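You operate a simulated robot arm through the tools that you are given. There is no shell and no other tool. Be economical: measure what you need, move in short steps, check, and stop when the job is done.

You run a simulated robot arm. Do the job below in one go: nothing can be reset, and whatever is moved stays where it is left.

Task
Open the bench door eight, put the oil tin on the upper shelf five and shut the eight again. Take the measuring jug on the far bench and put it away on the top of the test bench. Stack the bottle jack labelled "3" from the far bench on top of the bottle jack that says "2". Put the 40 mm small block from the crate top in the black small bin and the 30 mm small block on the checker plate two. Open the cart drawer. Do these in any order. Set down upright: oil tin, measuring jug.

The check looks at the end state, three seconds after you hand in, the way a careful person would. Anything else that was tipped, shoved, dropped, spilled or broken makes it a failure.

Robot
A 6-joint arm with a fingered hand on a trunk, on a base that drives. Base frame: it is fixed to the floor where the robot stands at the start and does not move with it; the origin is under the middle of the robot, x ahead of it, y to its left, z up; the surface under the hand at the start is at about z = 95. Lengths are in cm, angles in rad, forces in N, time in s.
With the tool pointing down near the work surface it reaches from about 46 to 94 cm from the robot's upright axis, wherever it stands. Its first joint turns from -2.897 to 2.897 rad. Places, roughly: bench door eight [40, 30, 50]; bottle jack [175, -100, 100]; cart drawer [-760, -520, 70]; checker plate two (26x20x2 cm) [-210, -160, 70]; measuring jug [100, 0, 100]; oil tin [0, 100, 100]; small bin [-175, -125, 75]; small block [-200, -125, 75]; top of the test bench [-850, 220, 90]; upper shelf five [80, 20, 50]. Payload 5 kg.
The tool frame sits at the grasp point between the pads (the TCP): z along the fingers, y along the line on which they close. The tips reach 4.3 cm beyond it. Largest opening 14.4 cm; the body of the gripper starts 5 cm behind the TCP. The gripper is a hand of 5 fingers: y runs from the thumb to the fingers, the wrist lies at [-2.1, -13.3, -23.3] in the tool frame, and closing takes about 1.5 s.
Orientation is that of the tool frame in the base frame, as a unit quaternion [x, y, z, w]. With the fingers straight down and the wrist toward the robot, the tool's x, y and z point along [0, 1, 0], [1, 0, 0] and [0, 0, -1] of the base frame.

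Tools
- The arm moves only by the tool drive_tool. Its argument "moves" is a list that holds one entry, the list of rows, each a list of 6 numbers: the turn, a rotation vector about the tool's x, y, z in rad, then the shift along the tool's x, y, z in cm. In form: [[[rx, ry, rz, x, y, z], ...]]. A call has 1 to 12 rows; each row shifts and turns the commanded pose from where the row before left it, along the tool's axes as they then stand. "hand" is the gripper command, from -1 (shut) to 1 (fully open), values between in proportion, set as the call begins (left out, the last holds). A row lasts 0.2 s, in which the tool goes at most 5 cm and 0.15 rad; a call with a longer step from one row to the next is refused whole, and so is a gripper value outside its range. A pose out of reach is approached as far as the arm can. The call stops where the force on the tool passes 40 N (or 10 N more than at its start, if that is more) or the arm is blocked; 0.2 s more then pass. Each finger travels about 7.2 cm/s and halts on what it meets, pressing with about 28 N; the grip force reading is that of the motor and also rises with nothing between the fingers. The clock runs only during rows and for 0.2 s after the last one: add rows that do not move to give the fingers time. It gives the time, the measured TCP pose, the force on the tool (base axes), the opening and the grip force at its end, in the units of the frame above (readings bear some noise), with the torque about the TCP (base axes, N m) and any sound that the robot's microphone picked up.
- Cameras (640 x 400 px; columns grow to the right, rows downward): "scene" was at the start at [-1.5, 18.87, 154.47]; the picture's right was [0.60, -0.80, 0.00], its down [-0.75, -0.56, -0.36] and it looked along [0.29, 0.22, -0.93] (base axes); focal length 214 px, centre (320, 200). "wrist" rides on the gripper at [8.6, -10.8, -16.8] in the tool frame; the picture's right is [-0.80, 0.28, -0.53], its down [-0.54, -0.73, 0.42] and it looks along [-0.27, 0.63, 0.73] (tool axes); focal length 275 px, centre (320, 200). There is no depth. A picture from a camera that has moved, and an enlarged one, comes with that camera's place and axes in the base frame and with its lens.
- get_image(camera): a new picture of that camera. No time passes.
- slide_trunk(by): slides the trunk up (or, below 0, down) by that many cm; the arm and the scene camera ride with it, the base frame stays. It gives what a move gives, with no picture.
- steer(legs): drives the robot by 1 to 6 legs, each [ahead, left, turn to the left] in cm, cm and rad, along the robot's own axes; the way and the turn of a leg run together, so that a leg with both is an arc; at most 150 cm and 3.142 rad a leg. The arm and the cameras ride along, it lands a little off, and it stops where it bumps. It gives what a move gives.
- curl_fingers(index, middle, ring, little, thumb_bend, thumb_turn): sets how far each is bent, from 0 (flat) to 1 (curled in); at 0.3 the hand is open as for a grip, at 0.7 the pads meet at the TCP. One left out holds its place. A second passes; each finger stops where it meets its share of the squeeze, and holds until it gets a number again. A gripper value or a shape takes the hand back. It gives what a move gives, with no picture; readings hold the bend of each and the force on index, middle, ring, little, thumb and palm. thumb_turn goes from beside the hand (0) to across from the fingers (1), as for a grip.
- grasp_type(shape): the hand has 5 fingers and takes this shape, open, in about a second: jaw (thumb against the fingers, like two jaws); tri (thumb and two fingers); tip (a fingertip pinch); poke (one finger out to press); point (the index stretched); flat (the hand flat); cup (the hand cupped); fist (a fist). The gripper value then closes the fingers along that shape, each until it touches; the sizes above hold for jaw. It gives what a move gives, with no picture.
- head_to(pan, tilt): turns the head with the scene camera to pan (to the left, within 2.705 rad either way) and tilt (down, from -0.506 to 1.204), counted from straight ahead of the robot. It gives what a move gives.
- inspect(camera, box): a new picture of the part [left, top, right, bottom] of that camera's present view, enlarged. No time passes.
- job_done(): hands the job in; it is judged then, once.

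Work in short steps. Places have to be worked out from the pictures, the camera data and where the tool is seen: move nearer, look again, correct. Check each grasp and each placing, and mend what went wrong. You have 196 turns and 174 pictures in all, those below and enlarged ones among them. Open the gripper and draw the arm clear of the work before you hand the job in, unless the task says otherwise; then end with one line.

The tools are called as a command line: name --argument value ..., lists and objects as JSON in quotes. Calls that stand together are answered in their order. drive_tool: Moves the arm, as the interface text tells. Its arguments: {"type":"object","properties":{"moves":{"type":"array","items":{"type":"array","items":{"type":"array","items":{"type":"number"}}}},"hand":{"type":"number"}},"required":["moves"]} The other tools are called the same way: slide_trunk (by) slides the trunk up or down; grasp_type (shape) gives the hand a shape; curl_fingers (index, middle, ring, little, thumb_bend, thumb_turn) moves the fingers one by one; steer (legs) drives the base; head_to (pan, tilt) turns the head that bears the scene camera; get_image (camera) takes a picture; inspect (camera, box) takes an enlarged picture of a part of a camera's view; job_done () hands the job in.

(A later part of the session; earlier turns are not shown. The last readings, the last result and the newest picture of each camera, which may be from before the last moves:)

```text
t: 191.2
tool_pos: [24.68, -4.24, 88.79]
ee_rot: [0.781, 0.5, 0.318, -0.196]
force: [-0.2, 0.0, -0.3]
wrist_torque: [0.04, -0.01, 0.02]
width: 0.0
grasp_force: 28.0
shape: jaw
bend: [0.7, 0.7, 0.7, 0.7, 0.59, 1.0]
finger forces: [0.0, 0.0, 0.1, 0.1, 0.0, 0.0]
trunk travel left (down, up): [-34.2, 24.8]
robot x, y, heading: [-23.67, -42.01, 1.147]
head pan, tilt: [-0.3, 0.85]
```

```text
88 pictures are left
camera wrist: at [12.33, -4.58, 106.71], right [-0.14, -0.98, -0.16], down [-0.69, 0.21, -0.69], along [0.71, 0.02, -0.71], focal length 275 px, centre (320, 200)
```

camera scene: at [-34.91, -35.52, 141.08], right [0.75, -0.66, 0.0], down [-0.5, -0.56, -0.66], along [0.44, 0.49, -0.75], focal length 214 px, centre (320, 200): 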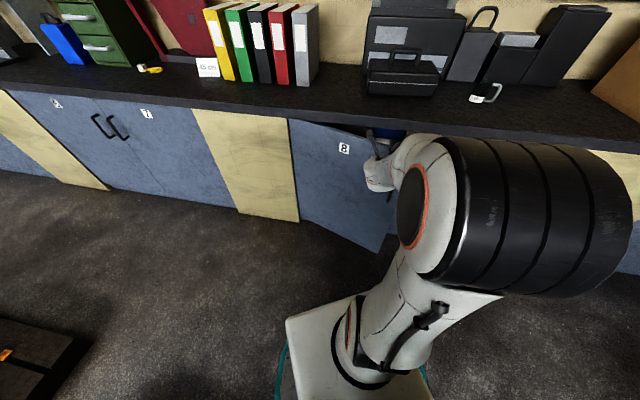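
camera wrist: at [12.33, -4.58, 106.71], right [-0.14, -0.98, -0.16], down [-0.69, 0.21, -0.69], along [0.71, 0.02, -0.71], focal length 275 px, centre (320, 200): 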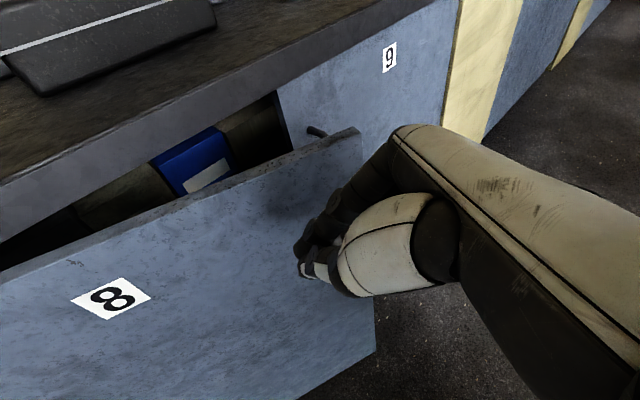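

Door at ~0.45 and the hand is on its outer face. I lower 10 cm and push it forward.

slide_trunk --by -10

drive_tool --moves '[[[0, 0, 0, 2.2, 1.65, 2.15], [0, 0, 0, 2.2, 1.65, 2.15], [0, 0, 0, 2.2, 1.65, 2.15], [0, 0, 0, 2.2, 1.65, 2.15], [0, 0, 0, 1.9, 1.4, 1.85], [0, 0, 0, 1.9, 1.4, 1.85]]]'

get_image --camera "wrist"

get_image --camera "scene"

```text
t: 192.6
tool_pos: [24.67, -4.37, 78.69]
ee_rot: [0.781, 0.5, 0.317, -0.197]
force: [-0.5, 0.2, 0.4]
wrist_torque: [-0.01, 0.0, -0.01]
width: 0.0
grasp_force: 27.9
shape: jaw
bend: [0.7, 0.7, 0.7, 0.7, 0.59, 1.0]
finger forces: [0.0, 0.0, 0.1, 0.1, 0.0, 0.1]
trunk travel left (down, up): [-24.2, 34.8]
robot x, y, heading: [-22.95, -42.4, 1.147]
head pan, tilt: [-0.3, 0.85]
```

```text
t: 194.0
tool_pos: [40.52, 7.77, 78.91]
ee_rot: [0.781, 0.5, 0.317, -0.198]
force: [0.5, 0.2, 1.2]
wrist_torque: [-0.03, 0.0, 0.04]
width: 0.02
grasp_force: 27.7
shape: jaw
bend: [0.7, 0.7, 0.7, 0.7, 0.59, 1.0]
finger forces: [0.1, 0.0, 0.0, 0.1, 0.0, 0.0]
trunk travel left (down, up): [-24.2, 34.8]
robot x, y, heading: [-23.17, -42.37, 1.149]
head pan, tilt: [-0.3, 0.85]
```

```text
87 pictures are left
camera wrist: at [28.16, 7.47, 96.74], right [-0.14, -0.98, -0.16], down [-0.69, 0.21, -0.69], along [0.71, 0.02, -0.71], focal length 275 px, centre (320, 200)
```

wrist: 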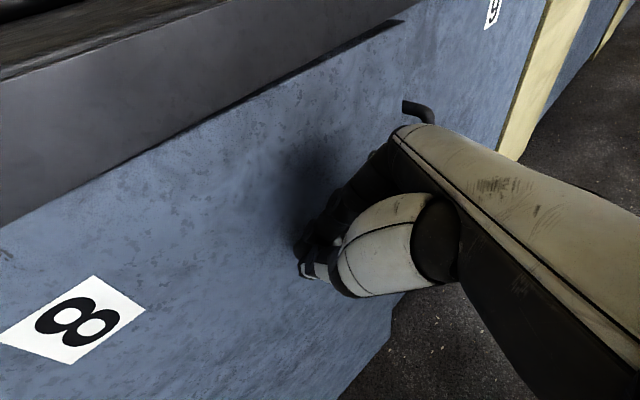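

```text
86 pictures are left
camera scene: at [-34.92, -35.53, 131.07], right [0.75, -0.66, 0.0], down [-0.5, -0.56, -0.66], along [0.44, 0.49, -0.75], focal length 214 px, centre (320, 200)
```

scene: 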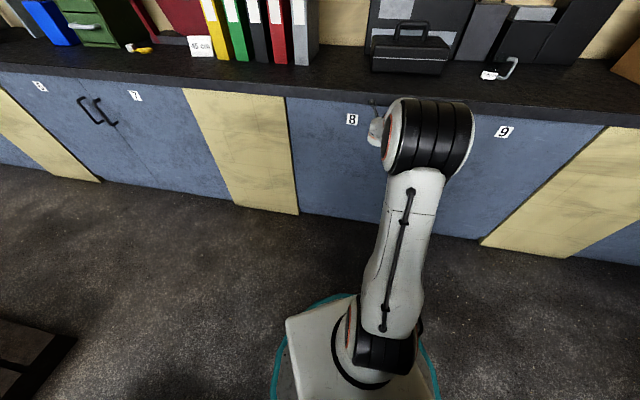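

Nearly shut. I press on until contact force rises.

drive_tool --moves '[[[0, 0, 0, 0.95, 0.7, 0.92], [0, 0, 0, 0.95, 0.7, 0.92], [0, 0, 0, 0.95, 0.7, 0.92], [0, 0, 0, 0.95, 0.7, 0.92]]]'

drive_tool --moves '[[[0, 0, 0, -1.9, -1.4, -1.85], [0, 0, 0, -2.2, -1.65, -2.15], [0, 0, 0, -2.2, -1.65, -2.15], [0, 0, 0, -2.2, -1.65, -2.15]]]'

get_image --camera "wrist"

get_image --camera "scene"

```text
t: 195.0
tool_pos: [44.93, 10.63, 78.68]
ee_rot: [0.784, 0.497, 0.316, -0.195]
force: [-23.3, -18.3, 10.6]
wrist_torque: [-0.01, 0.29, 0.45]
width: 0.0
grasp_force: 27.7
shape: jaw
bend: [0.7, 0.7, 0.7, 0.7, 0.59, 1.0]
finger forces: [0.0, 0.1, 0.0, 0.0, 0.0, 0.1]
trunk travel left (down, up): [-24.2, 34.8]
robot x, y, heading: [-23.32, -42.42, 1.146]
head pan, tilt: [-0.3, 0.85]
stopped in row 4: the force on the tool passed its limit at 51 N (the readings are from after the stop); the commanded pose is now the measured one
```

```text
t: 196.0
tool_pos: [34.19, 2.64, 78.52]
ee_rot: [0.784, 0.499, 0.314, -0.196]
force: [0.0, 0.4, -0.6]
wrist_torque: [0.01, -0.01, 0.03]
width: 0.0
grasp_force: 28.0
shape: jaw
bend: [0.7, 0.7, 0.7, 0.7, 0.59, 1.0]
finger forces: [0.0, 0.0, 0.1, 0.0, 0.0, 0.0]
trunk travel left (down, up): [-24.2, 34.8]
robot x, y, heading: [-23.22, -42.51, 1.143]
head pan, tilt: [-0.3, 0.85]
```

```text
85 pictures are left
camera wrist: at [21.98, 2.59, 96.53], right [-0.15, -0.98, -0.16], down [-0.69, 0.22, -0.69], along [0.7, 0.01, -0.71], focal length 275 px, centre (320, 200)
```

wrist: 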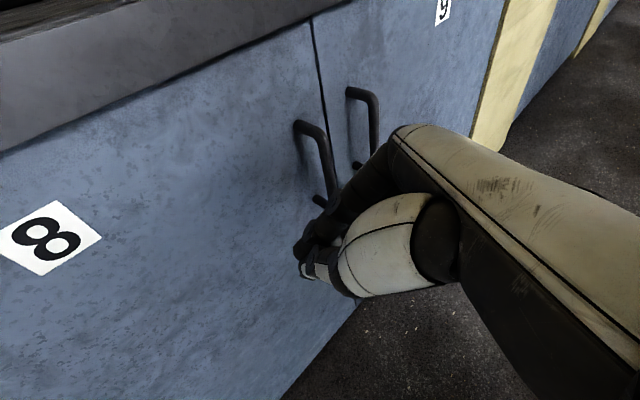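

```text
84 pictures are left
camera scene: at [-34.91, -35.52, 131.08], right [0.75, -0.66, 0.0], down [-0.5, -0.56, -0.66], along [0.44, 0.49, -0.75], focal length 214 px, centre (320, 200)
```

scene: 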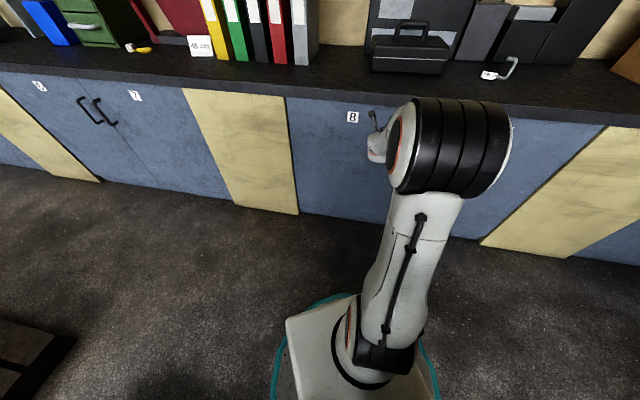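

Door 8 is shut. Next the bottle jacks further right on the bench: I raise the arm, face the bench and drive right about 145 cm.

slide_trunk --by 34

steer --legs '[[0, 0, -0.5], [0, -145, 0]]'

head_to --pan 0.1 --tilt 0.6

get_image --camera "scene"

```text
t: 199.3
tool_pos: [34.26, 2.71, 112.55]
ee_rot: [0.784, 0.498, 0.315, -0.195]
force: [0.4, 0.1, 0.4]
wrist_torque: [0.0, -0.02, 0.01]
width: 0.0
grasp_force: 27.4
shape: jaw
bend: [0.7, 0.7, 0.7, 0.7, 0.59, 1.0]
finger forces: [0.0, 0.0, 0.1, 0.1, 0.0, 0.0]
trunk travel left (down, up): [-58.2, 0.8]
robot x, y, heading: [-23.21, -42.69, 1.15]
head pan, tilt: [-0.3, 0.85]
```

```text
t: 205.1
tool_pos: [99.4, -99.09, 112.64]
ee_rot: [0.887, 0.275, 0.355, -0.105]
force: [-0.7, 0.6, 0.9]
wrist_torque: [-0.06, -0.03, -0.06]
width: 0.0
grasp_force: 27.9
shape: jaw
bend: [0.7, 0.7, 0.7, 0.7, 0.59, 1.0]
finger forces: [0.0, 0.0, 0.0, 0.1, 0.0, 0.1]
trunk travel left (down, up): [-58.2, 0.8]
robot x, y, heading: [27.3, -108.36, 0.622]
head pan, tilt: [-0.3, 0.85]
stopped in leg 2: the robot was blocked; the commanded pose is now the measured one
```

```text
t: 206.0
tool_pos: [99.55, -99.05, 112.67]
ee_rot: [0.887, 0.275, 0.355, -0.105]
force: [-0.1, 0.4, -0.9]
wrist_torque: [0.0, -0.03, 0.02]
width: 0.03
grasp_force: 28.5
shape: jaw
bend: [0.7, 0.7, 0.7, 0.7, 0.59, 1.0]
finger forces: [0.1, 0.0, 0.1, 0.0, 0.0, 0.0]
trunk travel left (down, up): [-58.2, 0.8]
robot x, y, heading: [26.98, -109.0, 0.622]
head pan, tilt: [0.099, 0.6]
```

```text
83 pictures are left
camera scene: at [19.76, -93.8, 167.16], right [0.66, -0.75, 0.0], down [-0.43, -0.37, -0.82], along [0.62, 0.54, -0.57], focal length 214 px, centre (320, 200)
```

scene: 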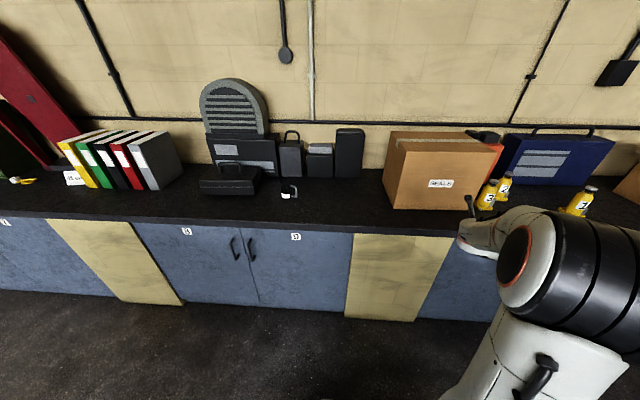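

Blocked by something on the right. I look right/down to see it and zoom on the jacks.

inspect --camera "scene" --box '[440, 150, 640, 250]'

head_to --pan -1.4 --tilt 0.7

get_image --camera "scene"

```text
3.20 times, centred on (540, 200) of scene
camera zoom: at [19.76, -93.8, 167.16], right [0.66, -0.75, 0.0], down [-0.43, -0.37, -0.82], along [0.62, 0.54, -0.57], focal length 686 px, centre (-384, 200)
```

zoom: 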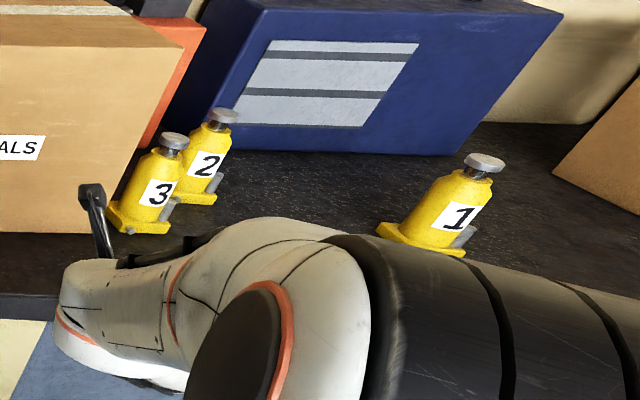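

```text
t: 207.6
tool_pos: [99.63, -99.14, 112.59]
ee_rot: [0.888, 0.274, 0.355, -0.105]
force: [0.4, -0.5, -0.1]
wrist_torque: [-0.02, -0.01, 0.0]
width: 0.0
grasp_force: 27.6
shape: jaw
bend: [0.7, 0.7, 0.7, 0.7, 0.59, 1.0]
finger forces: [0.0, 0.1, 0.0, 0.0, 0.0, 0.0]
trunk travel left (down, up): [-58.2, 0.8]
robot x, y, heading: [26.97, -108.86, 0.62]
head pan, tilt: [-1.4, 0.7]
```

```text
81 pictures are left
camera scene: at [19.12, -105.59, 166.3], right [-0.7, -0.71, 0.0], down [-0.46, 0.45, -0.76], along [0.54, -0.54, -0.64], focal length 214 px, centre (320, 200)
```

scene: 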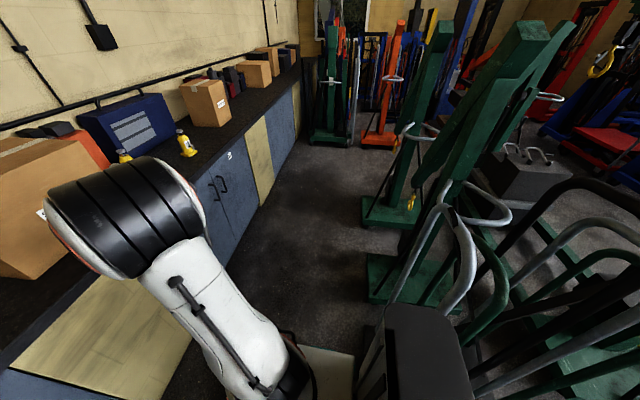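

Jack "3" stands right beside the box, "2" behind-right of it. The handtrucks block on the right, so I move closer to the bench first, then right to face the jacks.

steer --legs '[[16, 0, 0.022], [0, -45, 0], [14, -12, 0]]'

head_to --pan 0.15 --tilt 0.75

get_image --camera "scene"

get_image --camera "wrist"

```text
t: 212.5
tool_pos: [157.99, -127.18, 112.49]
ee_rot: [0.885, 0.281, 0.354, -0.109]
force: [0.5, -0.2, -0.8]
wrist_torque: [0.02, 0.0, 0.02]
width: 0.0
grasp_force: 28.4
shape: jaw
bend: [0.7, 0.7, 0.7, 0.7, 0.59, 1.0]
finger forces: [0.0, 0.0, 0.0, 0.0, 0.0, 0.1]
trunk travel left (down, up): [-58.2, 0.8]
robot x, y, heading: [85.6, -137.53, 0.634]
head pan, tilt: [-1.4, 0.7]
```

```text
t: 214.1
tool_pos: [157.77, -127.16, 112.56]
ee_rot: [0.886, 0.28, 0.354, -0.107]
force: [0.3, -0.2, 0.3]
wrist_torque: [0.0, -0.03, 0.01]
width: 0.0
grasp_force: 28.0
shape: jaw
bend: [0.7, 0.7, 0.7, 0.7, 0.59, 1.0]
finger forces: [0.1, 0.0, 0.0, 0.0, 0.0, 0.0]
trunk travel left (down, up): [-58.2, 0.8]
robot x, y, heading: [84.92, -137.56, 0.628]
head pan, tilt: [0.15, 0.75]
```

```text
80 pictures are left
camera scene: at [77.35, -122.99, 165.88], right [0.7, -0.71, 0.0], down [-0.48, -0.48, -0.73], along [0.52, 0.51, -0.68], focal length 214 px, centre (320, 200)
```

scene: 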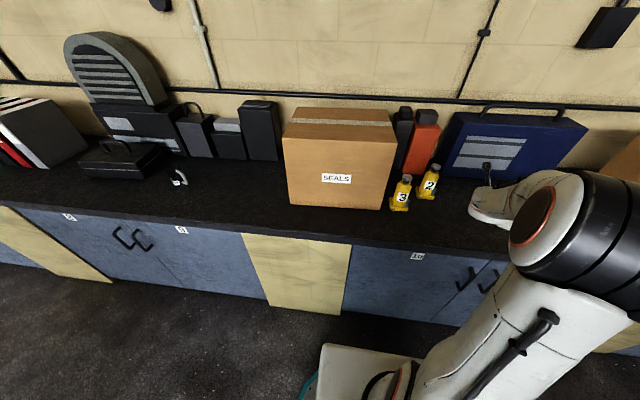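

```text
79 pictures are left
camera wrist: at [147.18, -121.27, 130.56], right [-0.61, -0.78, -0.16], down [-0.5, 0.53, -0.69], along [0.62, -0.34, -0.71], focal length 275 px, centre (320, 200)
```

wrist: 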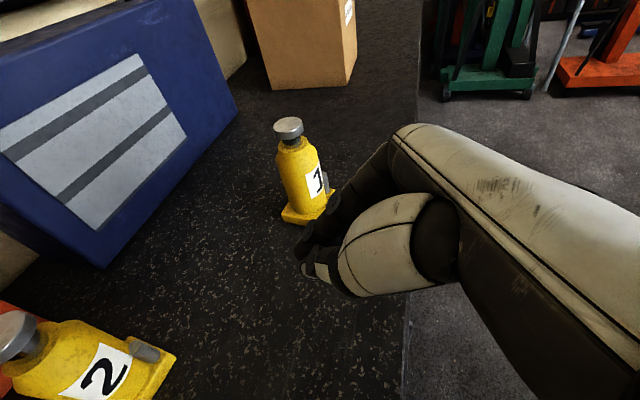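

I zoom on jacks 2 and 3 to measure them.

inspect --camera "scene" --box '[370, 150, 450, 220]'

```text
5.71 times, centred on (410, 185) of scene
camera zoom: at [77.35, -122.99, 165.88], right [0.7, -0.71, 0.0], down [-0.48, -0.48, -0.73], along [0.52, 0.51, -0.68], focal length 1226 px, centre (-194, 286)
```

zoom: 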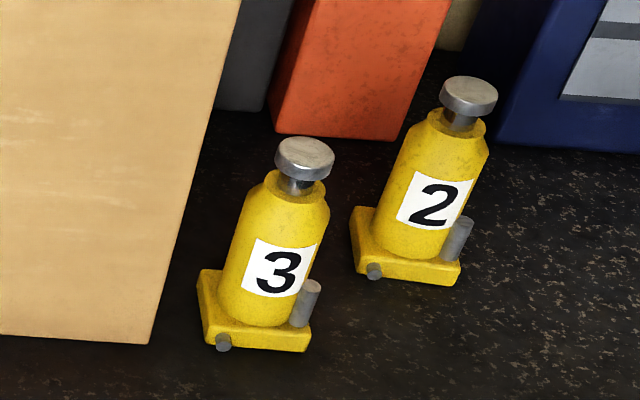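

Jack 3 body centre ≈ N 63.2, U 171.4 (dia ~7, height 17.4), 4 cm gap to the box; jack 2's saddle ≈ [170.2,-103.8,112.2]. I shift left in front of jack 3 with a moderate opening.

drive_tool --moves '[[[0, 0, 0, 0, -4.6, 0], [0, 0, 0, 0, -4.6, 0], [0, 0, 0, 0, -4.6, 0], [0, 0, 0, 0, -4.6, 0], [0, 0, 0, 0, -4.6, 0], [0, 0, 0, 0, -2.2, 0]]]' --hand 0.46

get_image --camera "wrist"

```text
t: 215.5
tool_pos: [143.36, -106.62, 112.35]
ee_rot: [0.885, 0.28, 0.355, -0.107]
force: [-0.5, 0.1, 0.3]
wrist_torque: [0.0, 0.03, -0.03]
width: 10.52
grasp_force: 0.0
shape: jaw
bend: [0.27, 0.36, 0.34, 0.34, 0.57, 0.99]
finger forces: [0.0, 0.1, 0.0, 0.0, 0.0, 0.0]
trunk travel left (down, up): [-58.2, 0.8]
robot x, y, heading: [85.61, -137.92, 0.634]
head pan, tilt: [0.15, 0.75]
```

```text
77 pictures are left
camera wrist: at [132.63, -100.65, 130.27], right [-0.61, -0.78, -0.16], down [-0.5, 0.53, -0.69], along [0.62, -0.34, -0.71], focal length 275 px, centre (320, 200)
```

wrist: 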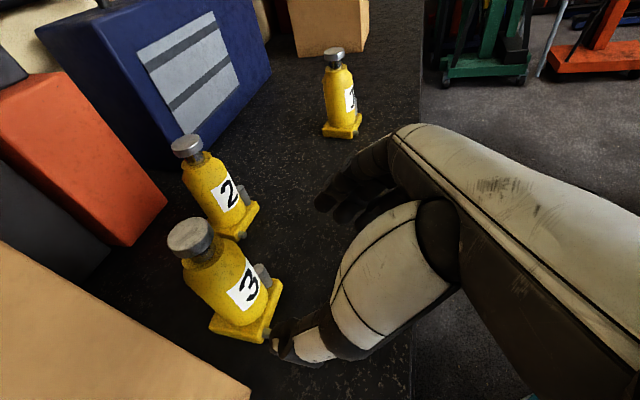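

Both estimates agree. I approach jack 3 along the tool axis, stopping short to check.

drive_tool --moves '[[[0, 0, 0, 3.6, -0.3, 0], [0, 0, 0, 0, -0.2, 3.7], [0, 0, 0, 0, -0.2, 3.7], [0, 0, 0, 0, -0.15, 3.0]]]'

get_image --camera "wrist"

```text
t: 216.5
tool_pos: [150.95, -100.2, 107.33]
ee_rot: [0.885, 0.281, 0.354, -0.107]
force: [0.0, -0.1, 0.7]
wrist_torque: [-0.01, 0.02, -0.01]
width: 10.5
grasp_force: 0.0
shape: jaw
bend: [0.27, 0.36, 0.34, 0.34, 0.57, 0.99]
finger forces: [0.0, 0.1, 0.0, 0.1, 0.0, 0.1]
trunk travel left (down, up): [-58.2, 0.8]
robot x, y, heading: [85.62, -137.59, 0.63]
head pan, tilt: [0.15, 0.75]
```

```text
76 pictures are left
camera wrist: at [140.32, -94.25, 125.31], right [-0.61, -0.78, -0.16], down [-0.5, 0.53, -0.69], along [0.62, -0.34, -0.71], focal length 275 px, centre (320, 200)
```

wrist: 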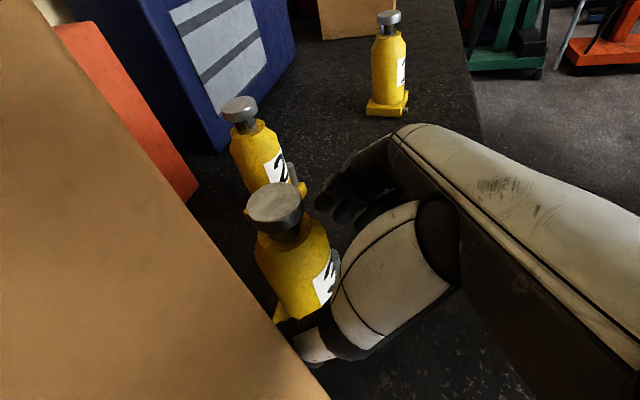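

Good alignment. I advance the last 4.4 cm and close.

drive_tool --moves '[[[0, 0, 0, 0, -0.2, 2.2], [0, 0, 0, 0, -0.2, 2.2]]]'

drive_tool --moves '[[[0, 0, 0, 0, 0, 0], [0, 0, 0, 0, 0, 0], [0, 0, 0, 0, 0, 0], [0, 0, 0, 0, 0, 0], [0, 0, 0, 0, 0, 0], [0, 0, 0, 0, 0, 0]]]' --hand -1

drive_tool --moves '[[[0, 0, 0, 0.7, 0, -0.72], [0, 0, 0, 1.4, 0, -1.44], [0, 0, 0, 1.4, 0, -1.44]]]'

get_image --camera "wrist"

```text
t: 217.1
tool_pos: [153.3, -98.19, 104.14]
ee_rot: [0.885, 0.281, 0.355, -0.107]
force: [2.1, -1.6, 0.1]
wrist_torque: [0.06, 0.02, 0.07]
width: 10.52
grasp_force: 0.0
shape: jaw
bend: [0.27, 0.36, 0.34, 0.34, 0.57, 0.99]
finger forces: [0.1, 0.0, 0.0, 0.0, 1.8, 0.0]
trunk travel left (down, up): [-58.2, 0.8]
robot x, y, heading: [85.61, -137.63, 0.63]
head pan, tilt: [0.15, 0.75]
```

```text
t: 218.5
tool_pos: [153.23, -98.2, 104.29]
ee_rot: [0.885, 0.281, 0.355, -0.108]
force: [4.8, -7.2, 3.8]
wrist_torque: [-0.28, -0.24, -0.04]
width: 4.71
grasp_force: 28.3
shape: jaw
bend: [0.72, 0.54, 0.53, 0.61, 0.73, 1.0]
finger forces: [16.2, 12.7, 3.1, 0.0, 22.3, 0.0]
trunk travel left (down, up): [-58.2, 0.8]
robot x, y, heading: [85.78, -137.56, 0.631]
head pan, tilt: [0.15, 0.75]
```

```text
t: 219.3
tool_pos: [153.38, -98.19, 109.48]
ee_rot: [0.885, 0.281, 0.356, -0.108]
force: [4.3, -2.6, 1.1]
wrist_torque: [-0.16, -0.15, 0.07]
width: 3.3
grasp_force: 28.2
shape: jaw
bend: [0.74, 0.62, 0.56, 0.61, 0.81, 1.0]
finger forces: [0.1, 1.5, 3.3, 1.6, 0.8, 0.0]
trunk travel left (down, up): [-58.2, 0.8]
robot x, y, heading: [85.59, -137.39, 0.636]
head pan, tilt: [0.15, 0.75]
```

```text
75 pictures are left
camera wrist: at [142.73, -92.16, 127.45], right [-0.61, -0.78, -0.16], down [-0.49, 0.53, -0.69], along [0.62, -0.34, -0.71], focal length 275 px, centre (320, 200)
```

wrist: 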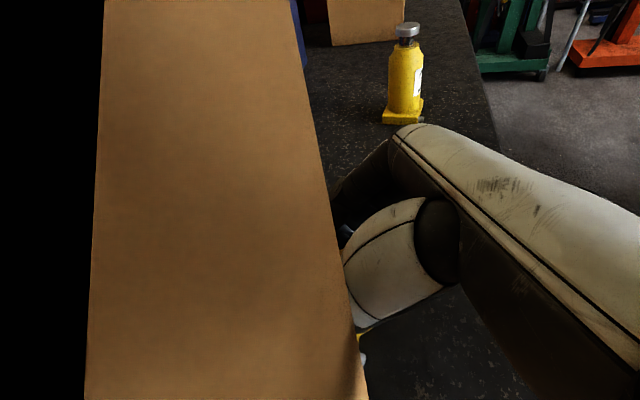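

The grip slipped (width 3.3, low forces). I look with the scene camera.

inspect --camera "scene" --box '[340, 130, 480, 240]'

```text
3.64 times, centred on (410, 185) of scene
camera zoom: at [77.4, -122.97, 165.9], right [0.7, -0.71, 0.0], down [-0.48, -0.48, -0.73], along [0.52, 0.51, -0.68], focal length 780 px, centre (-7, 254)
```

zoom: 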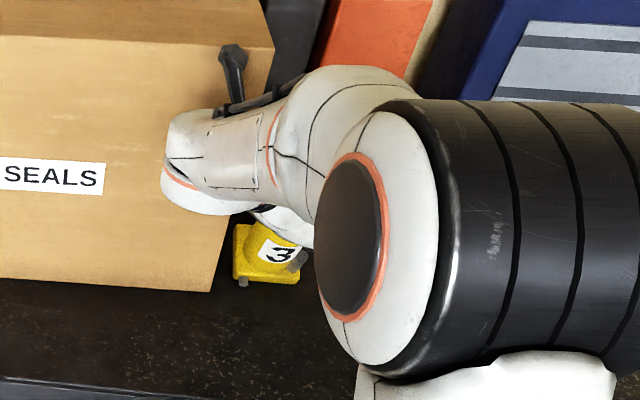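

Jack 3 is still upright; the fingers slid up its tapered shoulder. I open, go lower on the cylindrical body with a flatter pitch, slightly deeper, and re-grip.

drive_tool --moves '[[[0, 0, 0, 0, 0, 0], [0, 0, 0, 0, 0, 0], [0, 0, 0, 0, 0, 0], [0, 0, 0, 0, 0, 0], [0, 0.1, 0, -1.4, -0.1, 1.44], [0, 0.1, 0, -1.7, -0.1, 1.3], [0, 0, 0, -1.6, 0, 1.1], [0, 0, 0, -0.6, 0, 0.9]]]' --hand 0.46

get_image --camera "wrist"

```text
t: 221.1
tool_pos: [154.67, -96.28, 105.92]
ee_rot: [0.863, 0.272, 0.409, -0.122]
force: [2.5, -3.8, 0.0]
wrist_torque: [0.11, 0.02, 0.16]
width: 10.46
grasp_force: 0.1
shape: jaw
bend: [0.27, 0.36, 0.34, 0.34, 0.57, 0.99]
finger forces: [0.0, 0.1, 0.0, 0.0, 3.8, 0.1]
out of reach, approached as far as the arm can: row 6, 7, 8
trunk travel left (down, up): [-58.2, 0.8]
robot x, y, heading: [85.49, -137.83, 0.631]
head pan, tilt: [0.15, 0.75]
```

```text
73 pictures are left
camera wrist: at [142.23, -91.38, 123.09], right [-0.59, -0.76, -0.27], down [-0.42, 0.58, -0.7], along [0.68, -0.3, -0.67], focal length 275 px, centre (320, 200)
```

wrist: 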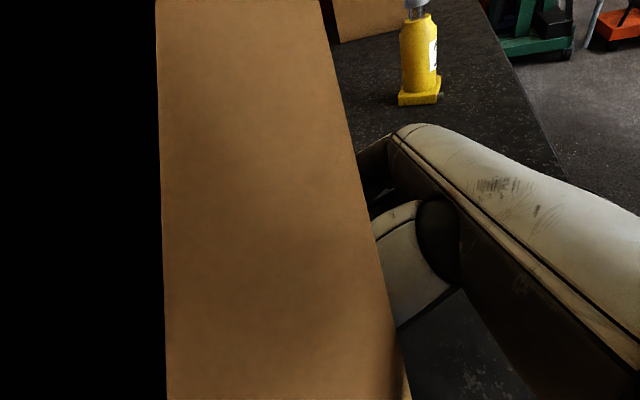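

Pitch limit raised the hand instead. I back straight out, then lower with the trunk to keep a reachable arm pose.

drive_tool --moves '[[[0, 0, 0, -2.54, 0.5, -3.09], [0, 0, 0, -2.54, 0.3, -3.09], [0, 0, 0, -2.54, 0.2, -3.09]]]'

slide_trunk --by -4

get_image --camera "wrist"

inspect --camera "scene" --box '[340, 130, 480, 240]'

```text
t: 221.9
tool_pos: [146.9, -101.21, 110.96]
ee_rot: [0.864, 0.27, 0.407, -0.121]
force: [0.4, -1.0, -0.2]
wrist_torque: [0.02, -0.02, 0.01]
width: 10.46
grasp_force: 0.0
shape: jaw
bend: [0.27, 0.36, 0.34, 0.34, 0.57, 0.99]
finger forces: [0.0, 0.1, 0.0, 0.0, 0.1, 0.0]
out of reach, approached as far as the arm can: row 1, 2, 3
trunk travel left (down, up): [-58.2, 0.8]
robot x, y, heading: [85.59, -137.73, 0.632]
head pan, tilt: [0.15, 0.75]
```

```text
t: 222.7
tool_pos: [146.82, -101.32, 106.88]
ee_rot: [0.865, 0.27, 0.405, -0.121]
force: [0.2, 1.2, -0.1]
wrist_torque: [0.02, 0.02, 0.0]
width: 10.5
grasp_force: 0.2
shape: jaw
bend: [0.27, 0.36, 0.34, 0.34, 0.57, 0.99]
finger forces: [0.0, 0.0, 0.0, 0.0, 0.0, 0.0]
trunk travel left (down, up): [-54.2, 4.8]
robot x, y, heading: [85.54, -137.82, 0.631]
head pan, tilt: [0.15, 0.75]
```

```text
72 pictures are left
camera wrist: at [134.59, -96.4, 124.16], right [-0.6, -0.76, -0.27], down [-0.43, 0.58, -0.7], along [0.68, -0.3, -0.67], focal length 275 px, centre (320, 200)
```

wrist: 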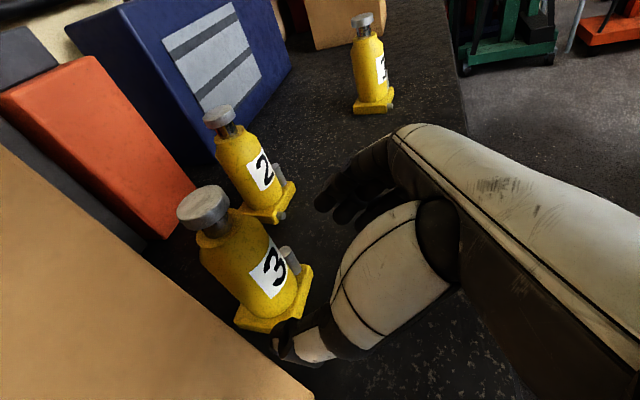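

```text
3.64 times, centred on (410, 185) of scene
camera zoom: at [77.33, -122.99, 161.88], right [0.7, -0.71, 0.0], down [-0.48, -0.48, -0.73], along [0.52, 0.52, -0.68], focal length 780 px, centre (-7, 254)
```

zoom: 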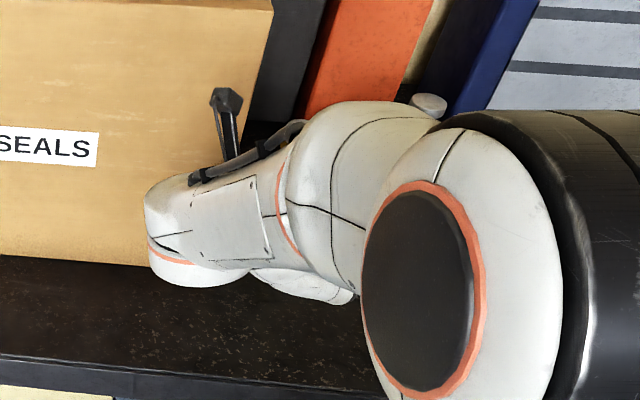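

Jack 3 moved slightly to about N=66, U=168.7, closer to the box, so a sideways grip is tight. I change to a top-down grip with the fingers closing front-to-back: raise, then rotate the tool.

drive_tool --moves '[[[0, 0, 0, 2.2, 0.3, -4.4], [0, 0, 0, 2.2, 0.3, -4.4], [0, 0, 0, 2.2, 0.3, -4.4], [0, 0, 0, 2.2, 0.3, -4.4]]]'

drive_tool --moves '[[[0.0583, -0.0555, -0.1237, 0, 0, 0], [0.0583, -0.0555, -0.1237, 0, 0, 0], [0.0583, -0.0555, -0.1237, 0, 0, 0], [0.0583, -0.0555, -0.1237, 0, 0, 0], [0.0583, -0.0555, -0.1237, 0, 0, 0], [0.0583, -0.0555, -0.1237, 0, 0, 0], [0.0583, -0.0555, -0.1237, 0, 0, 0], [0.0583, -0.0555, -0.1237, 0, 0, 0], [0.0583, -0.0555, -0.1237, 0, 0, 0], [0.0583, -0.0555, -0.1237, 0, 0, 0], [0.0583, -0.0555, -0.1237, 0, 0, 0], [0.0583, -0.0555, -0.1237, 0, 0, 0]]]'

slide_trunk --by 4

get_image --camera "wrist"

```text
t: 223.7
tool_pos: [140.78, -106.62, 125.06]
ee_rot: [0.865, 0.271, 0.406, -0.121]
force: [0.2, 0.2, -0.1]
wrist_torque: [0.0, -0.01, -0.03]
width: 10.49
grasp_force: 0.0
shape: jaw
bend: [0.27, 0.36, 0.34, 0.34, 0.57, 0.99]
finger forces: [0.0, 0.0, 0.0, 0.0, 0.1, 0.0]
trunk travel left (down, up): [-54.2, 4.8]
robot x, y, heading: [85.4, -137.75, 0.633]
head pan, tilt: [0.15, 0.75]
```

```text
t: 226.3
tool_pos: [140.91, -106.55, 124.98]
ee_rot: [0.452, 0.892, 0.0, 0.001]
force: [-0.2, 0.3, -0.2]
wrist_torque: [0.01, -0.02, 0.03]
width: 10.49
grasp_force: 0.0
shape: jaw
bend: [0.27, 0.36, 0.34, 0.34, 0.57, 0.99]
finger forces: [0.0, 0.0, 0.1, 0.0, 0.0, 0.1]
trunk travel left (down, up): [-54.2, 4.8]
robot x, y, heading: [85.26, -137.85, 0.635]
head pan, tilt: [0.15, 0.75]
```

```text
t: 227.2
tool_pos: [141.04, -106.4, 128.92]
ee_rot: [0.452, 0.892, 0.001, 0.001]
force: [-0.1, 0.1, 0.6]
wrist_torque: [0.02, 0.01, -0.04]
width: 10.5
grasp_force: 0.1
shape: jaw
bend: [0.27, 0.36, 0.34, 0.34, 0.57, 0.99]
finger forces: [0.0, 0.1, 0.1, 0.0, 0.0, 0.0]
trunk travel left (down, up): [-58.2, 0.8]
robot x, y, heading: [85.51, -137.8, 0.633]
head pan, tilt: [0.15, 0.75]
```

```text
70 pictures are left
camera wrist: at [127.08, -106.08, 145.7], right [0.7, -0.47, 0.54], down [-0.26, -0.87, -0.42], along [0.67, 0.15, -0.73], focal length 275 px, centre (320, 200)
```

wrist: 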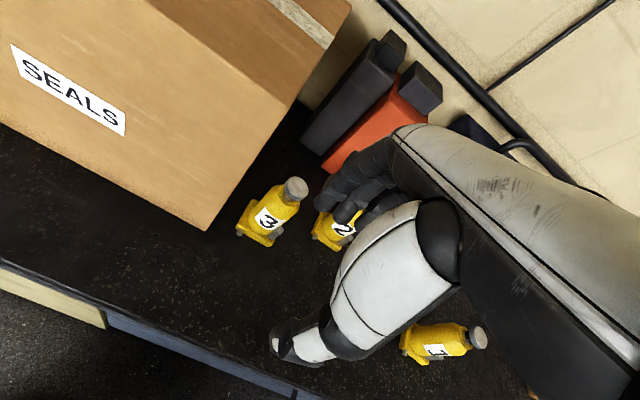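

From above, the gap is fine: jack 3 at about N=65.7, U=169.8. I move over it, open a bit wider, and descend partway.

drive_tool --moves '[[[0, 0, 0, 0, 4.18, 0], [0, 0, 0, 0, 4.18, 0], [0, 0, 0, 0, 4.18, 0], [0, 0, 0, 0, 4.18, 0], [0, 0, 0, 0, 0, 4], [0, 0, 0, 0, 0, 4]]]' --hand 0.7

get_image --camera "wrist"

```text
t: 228.6
tool_pos: [154.54, -96.91, 121.13]
ee_rot: [0.452, 0.892, 0.002, 0.002]
force: [0.5, 0.5, 0.6]
wrist_torque: [-0.01, 0.04, 0.01]
width: 12.22
grasp_force: 0.1
shape: jaw
bend: [0.26, 0.33, 0.31, 0.32, 0.46, 0.99]
finger forces: [0.1, 0.1, 0.0, 0.0, 0.0, 0.0]
trunk travel left (down, up): [-58.2, 0.8]
robot x, y, heading: [85.15, -137.64, 0.63]
head pan, tilt: [0.15, 0.75]
```

```text
69 pictures are left
camera wrist: at [140.67, -96.33, 137.83], right [0.7, -0.48, 0.54], down [-0.26, -0.87, -0.43], along [0.67, 0.16, -0.73], focal length 275 px, centre (320, 200)
```

wrist: 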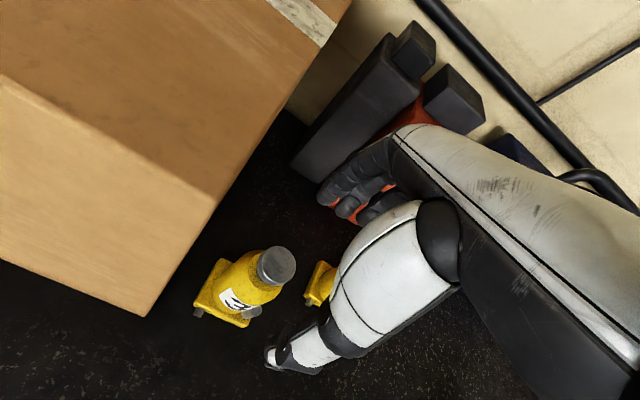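

Jack 3's axis is at [154.35,-95.5]. I correct by 1 cm and descend to z≈107.7.

drive_tool --moves '[[[0, 0, 0, 1.1, 0.6, 3], [0, 0, 0, 0, 0, 3.5], [0, 0, 0, 0, 0, 3.5], [0, 0, 0, 0, 0, 2], [0, 0, 0, 0, 0, 1.2]]]'

drive_tool --moves '[[[0, 0, 0, 0, 0, 0], [0, 0, 0, 0, 0, 0], [0, 0, 0, 0, 0, 0], [0, 0, 0, 0, 0, 0], [0, 0, 0, 0, 0, 0], [0, 0, 0, 0, 0, 0], [0, 0, 0, 0, 0, 0]]]' --hand -1

get_image --camera "wrist"

```text
t: 229.8
tool_pos: [154.5, -95.56, 107.89]
ee_rot: [0.452, 0.892, 0.002, 0.002]
force: [0.0, 0.1, -0.7]
wrist_torque: [-0.03, -0.01, -0.01]
width: 12.22
grasp_force: 0.1
shape: jaw
bend: [0.26, 0.33, 0.31, 0.32, 0.46, 0.99]
finger forces: [0.1, 0.0, 0.1, 0.0, 0.0, 0.0]
trunk travel left (down, up): [-58.2, 0.8]
robot x, y, heading: [85.24, -137.69, 0.635]
head pan, tilt: [0.15, 0.75]
```

```text
t: 231.3
tool_pos: [154.42, -95.51, 108.06]
ee_rot: [0.453, 0.892, 0.0, 0.001]
force: [-3.5, -3.3, 0.4]
wrist_torque: [-0.04, 0.07, 0.06]
width: 5.34
grasp_force: 28.0
shape: jaw
bend: [0.74, 0.48, 0.5, 0.47, 0.74, 1.0]
finger forces: [12.1, 7.0, 0.0, 0.0, 25.0, 0.1]
trunk travel left (down, up): [-58.2, 0.8]
robot x, y, heading: [85.8, -137.64, 0.63]
head pan, tilt: [0.15, 0.75]
```

```text
68 pictures are left
camera wrist: at [140.51, -95.04, 124.66], right [0.7, -0.47, 0.54], down [-0.26, -0.87, -0.42], along [0.67, 0.15, -0.73], focal length 275 px, centre (320, 200)
```

wrist: 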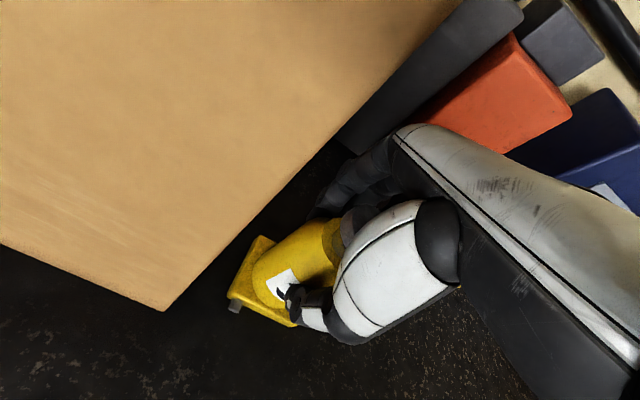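

Firm grip with the palm not touching. I test-lift 1.5 cm and read the load.

drive_tool --moves '[[[0, 0, 0, 0, 0, -0.5], [0, 0, 0, 0, 0, -0.5], [0, 0, 0, 0, 0, -0.5], [0, 0, 0, 0, 0, 0]]]'

get_image --camera "wrist"

```text
t: 232.3
tool_pos: [154.57, -95.51, 109.31]
ee_rot: [0.452, 0.892, 0.0, 0.001]
force: [0.1, 0.2, -20.9]
wrist_torque: [0.0, 0.1, 0.01]
width: 5.19
grasp_force: 28.0
shape: jaw
bend: [0.74, 0.48, 0.5, 0.47, 0.74, 1.0]
finger forces: [13.3, 7.4, 0.0, 0.1, 22.1, 0.1]
trunk travel left (down, up): [-58.2, 0.8]
robot x, y, heading: [85.45, -138.14, 0.634]
head pan, tilt: [0.15, 0.75]
```

```text
67 pictures are left
camera wrist: at [140.62, -94.92, 125.99], right [0.7, -0.47, 0.54], down [-0.26, -0.87, -0.42], along [0.66, 0.15, -0.73], focal length 275 px, centre (320, 200)
```

wrist: 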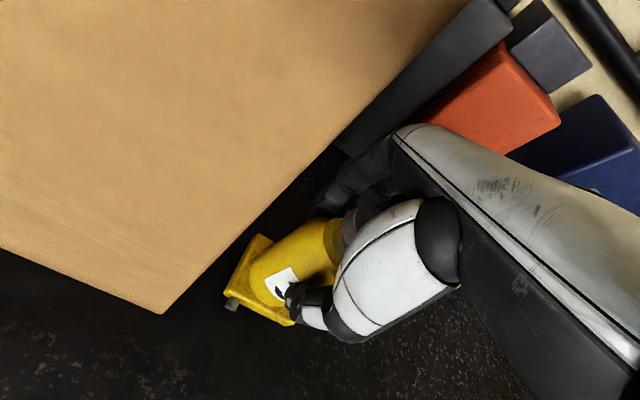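

It carries about 21 N. For a more secure hold I set it down, regrip 2 cm lower, and lift again.

drive_tool --moves '[[[0, 0, 0, 0, 0, 0.6], [0, 0, 0, 0, 0, 0.7], [0, 0, 0, 0, 0, 0]]]'

drive_tool --moves '[[[0, 0, 0, 0, 0, 0], [0, 0, 0, 0, 0, 0], [0, 0, 0, 0, 0, 0], [0, 0, 0, 0, 0, 0], [0, 0, 0, 0, 0, 0.8], [0, 0, 0, 0, 0, 0.8], [0, 0, 0, 0, 0, 0.6]]]' --hand 0.7

drive_tool --moves '[[[0, 0, 0, 0, 0, 0], [0, 0, 0, 0, 0, 0], [0, 0, 0, 0, 0, 0], [0, 0, 0, 0, 0, 0], [0, 0, 0, 0, 0, 0], [0, 0, 0, 0, 0, 0], [0, 0, 0, 0, 0, 0]]]' --hand -1

drive_tool --moves '[[[0, 0, 0, 0, 0, -0.5], [0, 0, 0, 0, 0, -0.7], [0, 0, 0, 0, 0, -0.8], [0, 0, 0, 0, 0, -1], [0, 0, 0, 0, 0, -1], [0, 0, 0, 0, 0, 0]]]'

get_image --camera "wrist"

```text
t: 233.2
tool_pos: [154.55, -95.34, 108.07]
ee_rot: [0.452, 0.892, 0.001, 0.002]
force: [-0.5, 0.9, -15.2]
wrist_torque: [0.06, -0.01, 0.05]
width: 5.19
grasp_force: 27.6
shape: jaw
bend: [0.74, 0.48, 0.5, 0.47, 0.74, 1.0]
finger forces: [13.7, 7.3, 0.0, 0.0, 22.9, 0.0]
trunk travel left (down, up): [-58.2, 0.8]
robot x, y, heading: [85.61, -138.32, 0.627]
head pan, tilt: [0.15, 0.75]
```

```text
t: 234.8
tool_pos: [154.51, -95.4, 105.87]
ee_rot: [0.452, 0.892, 0.0, 0.001]
force: [0.0, 0.1, 0.2]
wrist_torque: [-0.01, 0.01, -0.04]
width: 12.21
grasp_force: 0.0
shape: jaw
bend: [0.26, 0.33, 0.31, 0.32, 0.46, 0.99]
finger forces: [0.1, 0.0, 0.0, 0.0, 0.0, 0.0]
trunk travel left (down, up): [-58.2, 0.8]
robot x, y, heading: [85.49, -137.73, 0.632]
head pan, tilt: [0.15, 0.75]
```

```text
t: 236.3
tool_pos: [154.34, -95.47, 105.99]
ee_rot: [0.453, 0.892, 0.0, 0.0]
force: [-4.5, -2.9, 0.1]
wrist_torque: [-0.04, 0.1, 0.05]
width: 5.37
grasp_force: 27.9
shape: jaw
bend: [0.74, 0.47, 0.48, 0.45, 0.74, 1.0]
finger forces: [12.1, 6.8, 0.0, 0.0, 25.2, 0.0]
trunk travel left (down, up): [-58.2, 0.8]
robot x, y, heading: [85.54, -137.63, 0.626]
head pan, tilt: [0.15, 0.75]
```

```text
t: 237.8
tool_pos: [154.57, -95.32, 109.78]
ee_rot: [0.452, 0.892, -0.001, 0.001]
force: [-0.4, 1.0, -21.5]
wrist_torque: [-0.03, 0.15, 0.0]
width: 5.21
grasp_force: 28.3
shape: jaw
bend: [0.74, 0.47, 0.48, 0.45, 0.74, 1.0]
finger forces: [13.5, 7.3, 0.0, 0.0, 22.1, 0.0]
trunk travel left (down, up): [-58.2, 0.8]
robot x, y, heading: [85.34, -137.68, 0.632]
head pan, tilt: [0.15, 0.75]
```

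```text
66 pictures are left
camera wrist: at [140.64, -94.87, 126.42], right [0.7, -0.47, 0.54], down [-0.26, -0.87, -0.42], along [0.66, 0.15, -0.73], focal length 275 px, centre (320, 200)
```

wrist: 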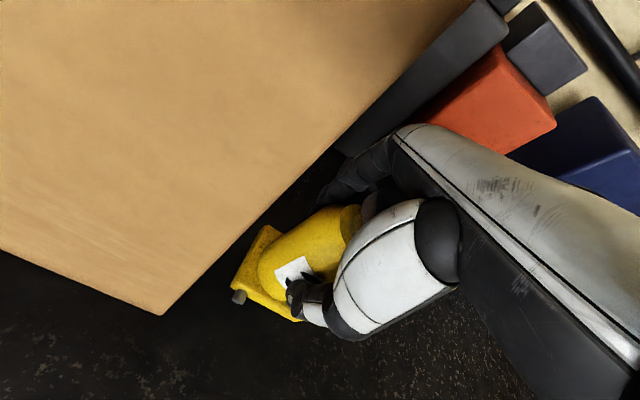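

Holding steady at 21 N. I lift to bring its base above jack 2's top.

drive_tool --moves '[[[0, 0, 0, 0, 0, -2], [0, 0, 0, 0, 0, -2], [0, 0, 0, 0, 0, -2], [0, 0, 0, 0, 0, -2], [0, 0, 0, 0, 0, -2], [0, 0, 0, 0, 0, -2], [0, 0, 0, 0, 0, -2], [0, 0, 0, 0, 0, -2], [0, 0, 0, 0, 0, -2], [0, 0, 0, 0, 0, -1.5], [0, 0, 0, 0, 0, 0]]]'

get_image --camera "wrist"

inspect --camera "scene" --box '[340, 110, 500, 220]'

```text
t: 240.2
tool_pos: [154.55, -95.37, 129.19]
ee_rot: [0.452, 0.892, 0.0, 0.001]
force: [-0.7, 0.1, -21.2]
wrist_torque: [-0.07, 0.15, 0.02]
width: 5.21
grasp_force: 27.8
shape: jaw
bend: [0.74, 0.47, 0.48, 0.45, 0.74, 1.0]
finger forces: [13.7, 7.8, 0.0, 0.1, 21.9, 0.0]
trunk travel left (down, up): [-58.2, 0.8]
robot x, y, heading: [85.24, -138.05, 0.633]
head pan, tilt: [0.15, 0.75]
```

```text
65 pictures are left
camera wrist: at [140.58, -94.87, 145.94], right [0.7, -0.47, 0.54], down [-0.27, -0.87, -0.42], along [0.66, 0.15, -0.73], focal length 275 px, centre (320, 200)
```

wrist: 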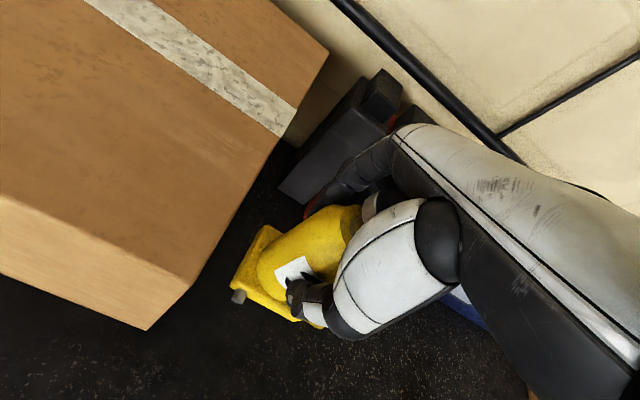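

```text
3.64 times, centred on (420, 165) of scene
camera zoom: at [77.55, -122.85, 165.87], right [0.7, -0.71, 0.0], down [-0.49, -0.48, -0.73], along [0.52, 0.51, -0.68], focal length 780 px, centre (-44, 327)
```

zoom: 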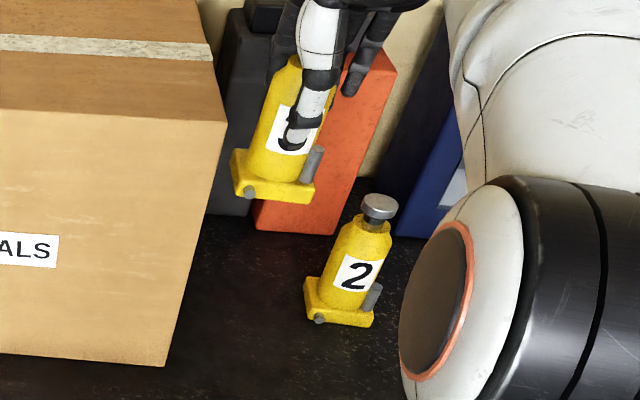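

Jack 3 hangs straight. Jack 2's axis is at about [170.2,-103.3]. I move over it slowly.

drive_tool --moves '[[[0, 0, 0, -2.0, 1.0, 0], [0, 0, 0, -2.9, 1.5, 0], [0, 0, 0, -2.9, 1.5, 0], [0, 0, 0, -2.9, 1.5, 0], [0, 0, 0, -2.9, 1.5, 0], [0, 0, 0, -2.04, 0.93, 0], [0, 0, 0, 0, 0, 0]]]'

inspect --camera "scene" --box '[380, 110, 480, 220]'

get_image --camera "wrist"

```text
t: 241.8
tool_pos: [166.24, -104.48, 127.06]
ee_rot: [0.452, 0.892, 0.0, 0.0]
force: [-0.5, 1.2, -22.0]
wrist_torque: [-0.09, 0.16, 0.01]
width: 5.16
grasp_force: 27.9
shape: jaw
bend: [0.74, 0.47, 0.48, 0.45, 0.74, 1.0]
finger forces: [14.6, 9.4, 0.1, 0.0, 22.2, 0.0]
out of reach, approached as far as the arm can: row 4, 5, 6
trunk travel left (down, up): [-58.2, 0.8]
robot x, y, heading: [85.15, -137.7, 0.635]
head pan, tilt: [0.15, 0.75]
```

```text
3.64 times, centred on (430, 165) of scene
camera zoom: at [77.59, -122.84, 165.87], right [0.7, -0.71, 0.0], down [-0.49, -0.48, -0.73], along [0.52, 0.51, -0.68], focal length 780 px, centre (-80, 327)
```

zoom: 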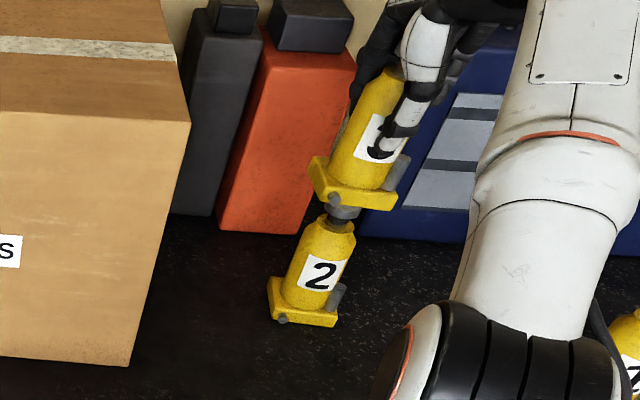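

```text
62 pictures are left
camera wrist: at [152.46, -103.97, 143.78], right [0.7, -0.47, 0.53], down [-0.26, -0.87, -0.42], along [0.66, 0.15, -0.73], focal length 275 px, centre (320, 200)
```

wrist: 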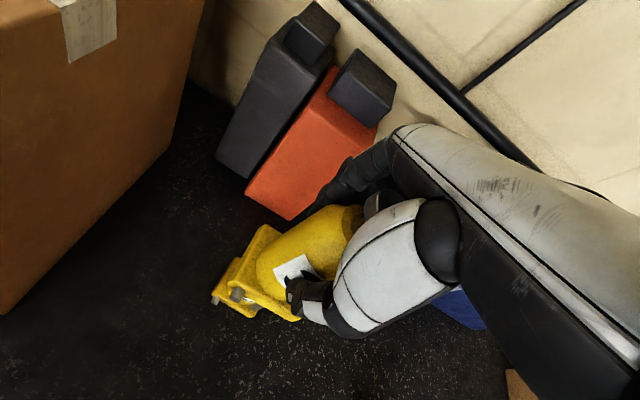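

The arm is at its reach; I drive the base 8 cm closer, then correct with the arm.

steer --legs '[[8, -1.4, 0]]'

drive_tool --moves '[[[0, 0, 0, 0, -1, 0], [0, 0, 0, 0, -1.5, 0], [0, 0, 0, 0, -1.5, 0], [0, 0, 0, 0, 0, 0]]]'

inspect --camera "scene" --box '[360, 110, 470, 220]'

```text
t: 242.8
tool_pos: [173.6, -101.01, 126.95]
ee_rot: [0.452, 0.892, 0.0, 0.0]
force: [0.8, 0.1, -24.2]
wrist_torque: [-0.07, 0.2, -0.01]
width: 5.17
grasp_force: 27.8
shape: jaw
bend: [0.74, 0.47, 0.48, 0.45, 0.74, 1.0]
finger forces: [14.6, 9.6, 0.0, 0.1, 22.1, 0.0]
trunk travel left (down, up): [-58.2, 0.8]
robot x, y, heading: [92.67, -134.71, 0.628]
head pan, tilt: [0.15, 0.75]
```

```text
t: 243.8
tool_pos: [172.95, -102.7, 128.31]
ee_rot: [0.452, 0.892, -0.002, -0.002]
force: [1.2, 0.4, -21.4]
wrist_torque: [-0.05, 0.15, 0.02]
width: 5.16
grasp_force: 28.0
shape: jaw
bend: [0.74, 0.47, 0.48, 0.45, 0.74, 1.0]
finger forces: [14.6, 9.5, 0.0, 0.1, 22.0, 0.0]
out of reach, approached as far as the arm can: row 1, 2, 3
trunk travel left (down, up): [-58.2, 0.8]
robot x, y, heading: [92.55, -134.0, 0.632]
head pan, tilt: [0.15, 0.75]
```

```text
3.64 times, centred on (415, 165) of scene
camera zoom: at [84.77, -119.36, 165.87], right [0.7, -0.71, 0.0], down [-0.49, -0.48, -0.73], along [0.52, 0.51, -0.68], focal length 780 px, centre (-26, 327)
```

zoom: 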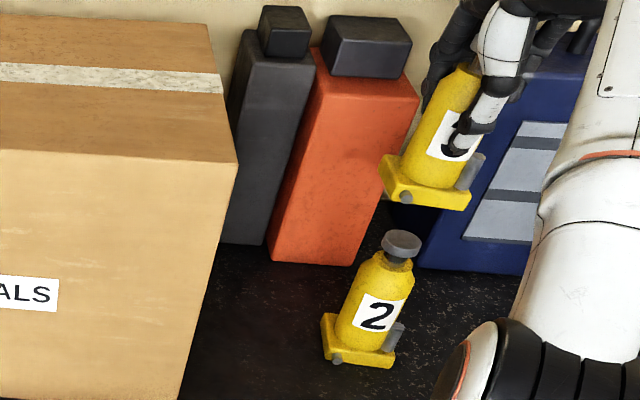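

Jack 2's saddle again measures [170.3,-103.2]. I correct the hand back toward it.

drive_tool --moves '[[[0, 0, 0, 0.5, -1.3, 0], [0, 0, 0, 0.5, -1.3, 0], [0, 0, 0, 0.4, -1.3, 0], [0, 0, 0, 0, 0, 0], [0, 0, 0, 0, 0, 0]]]'

```text
t: 245.0
tool_pos: [172.41, -103.07, 129.51]
ee_rot: [0.453, 0.892, -0.002, -0.001]
force: [-0.3, -0.6, -21.5]
wrist_torque: [-0.06, 0.14, -0.03]
width: 5.15
grasp_force: 28.3
shape: jaw
bend: [0.74, 0.47, 0.48, 0.45, 0.74, 1.0]
finger forces: [14.6, 9.4, 0.1, 0.1, 22.1, 0.0]
out of reach, approached as far as the arm can: row 1, 2, 3
trunk travel left (down, up): [-58.2, 0.8]
robot x, y, heading: [92.71, -133.99, 0.628]
head pan, tilt: [0.15, 0.75]
```

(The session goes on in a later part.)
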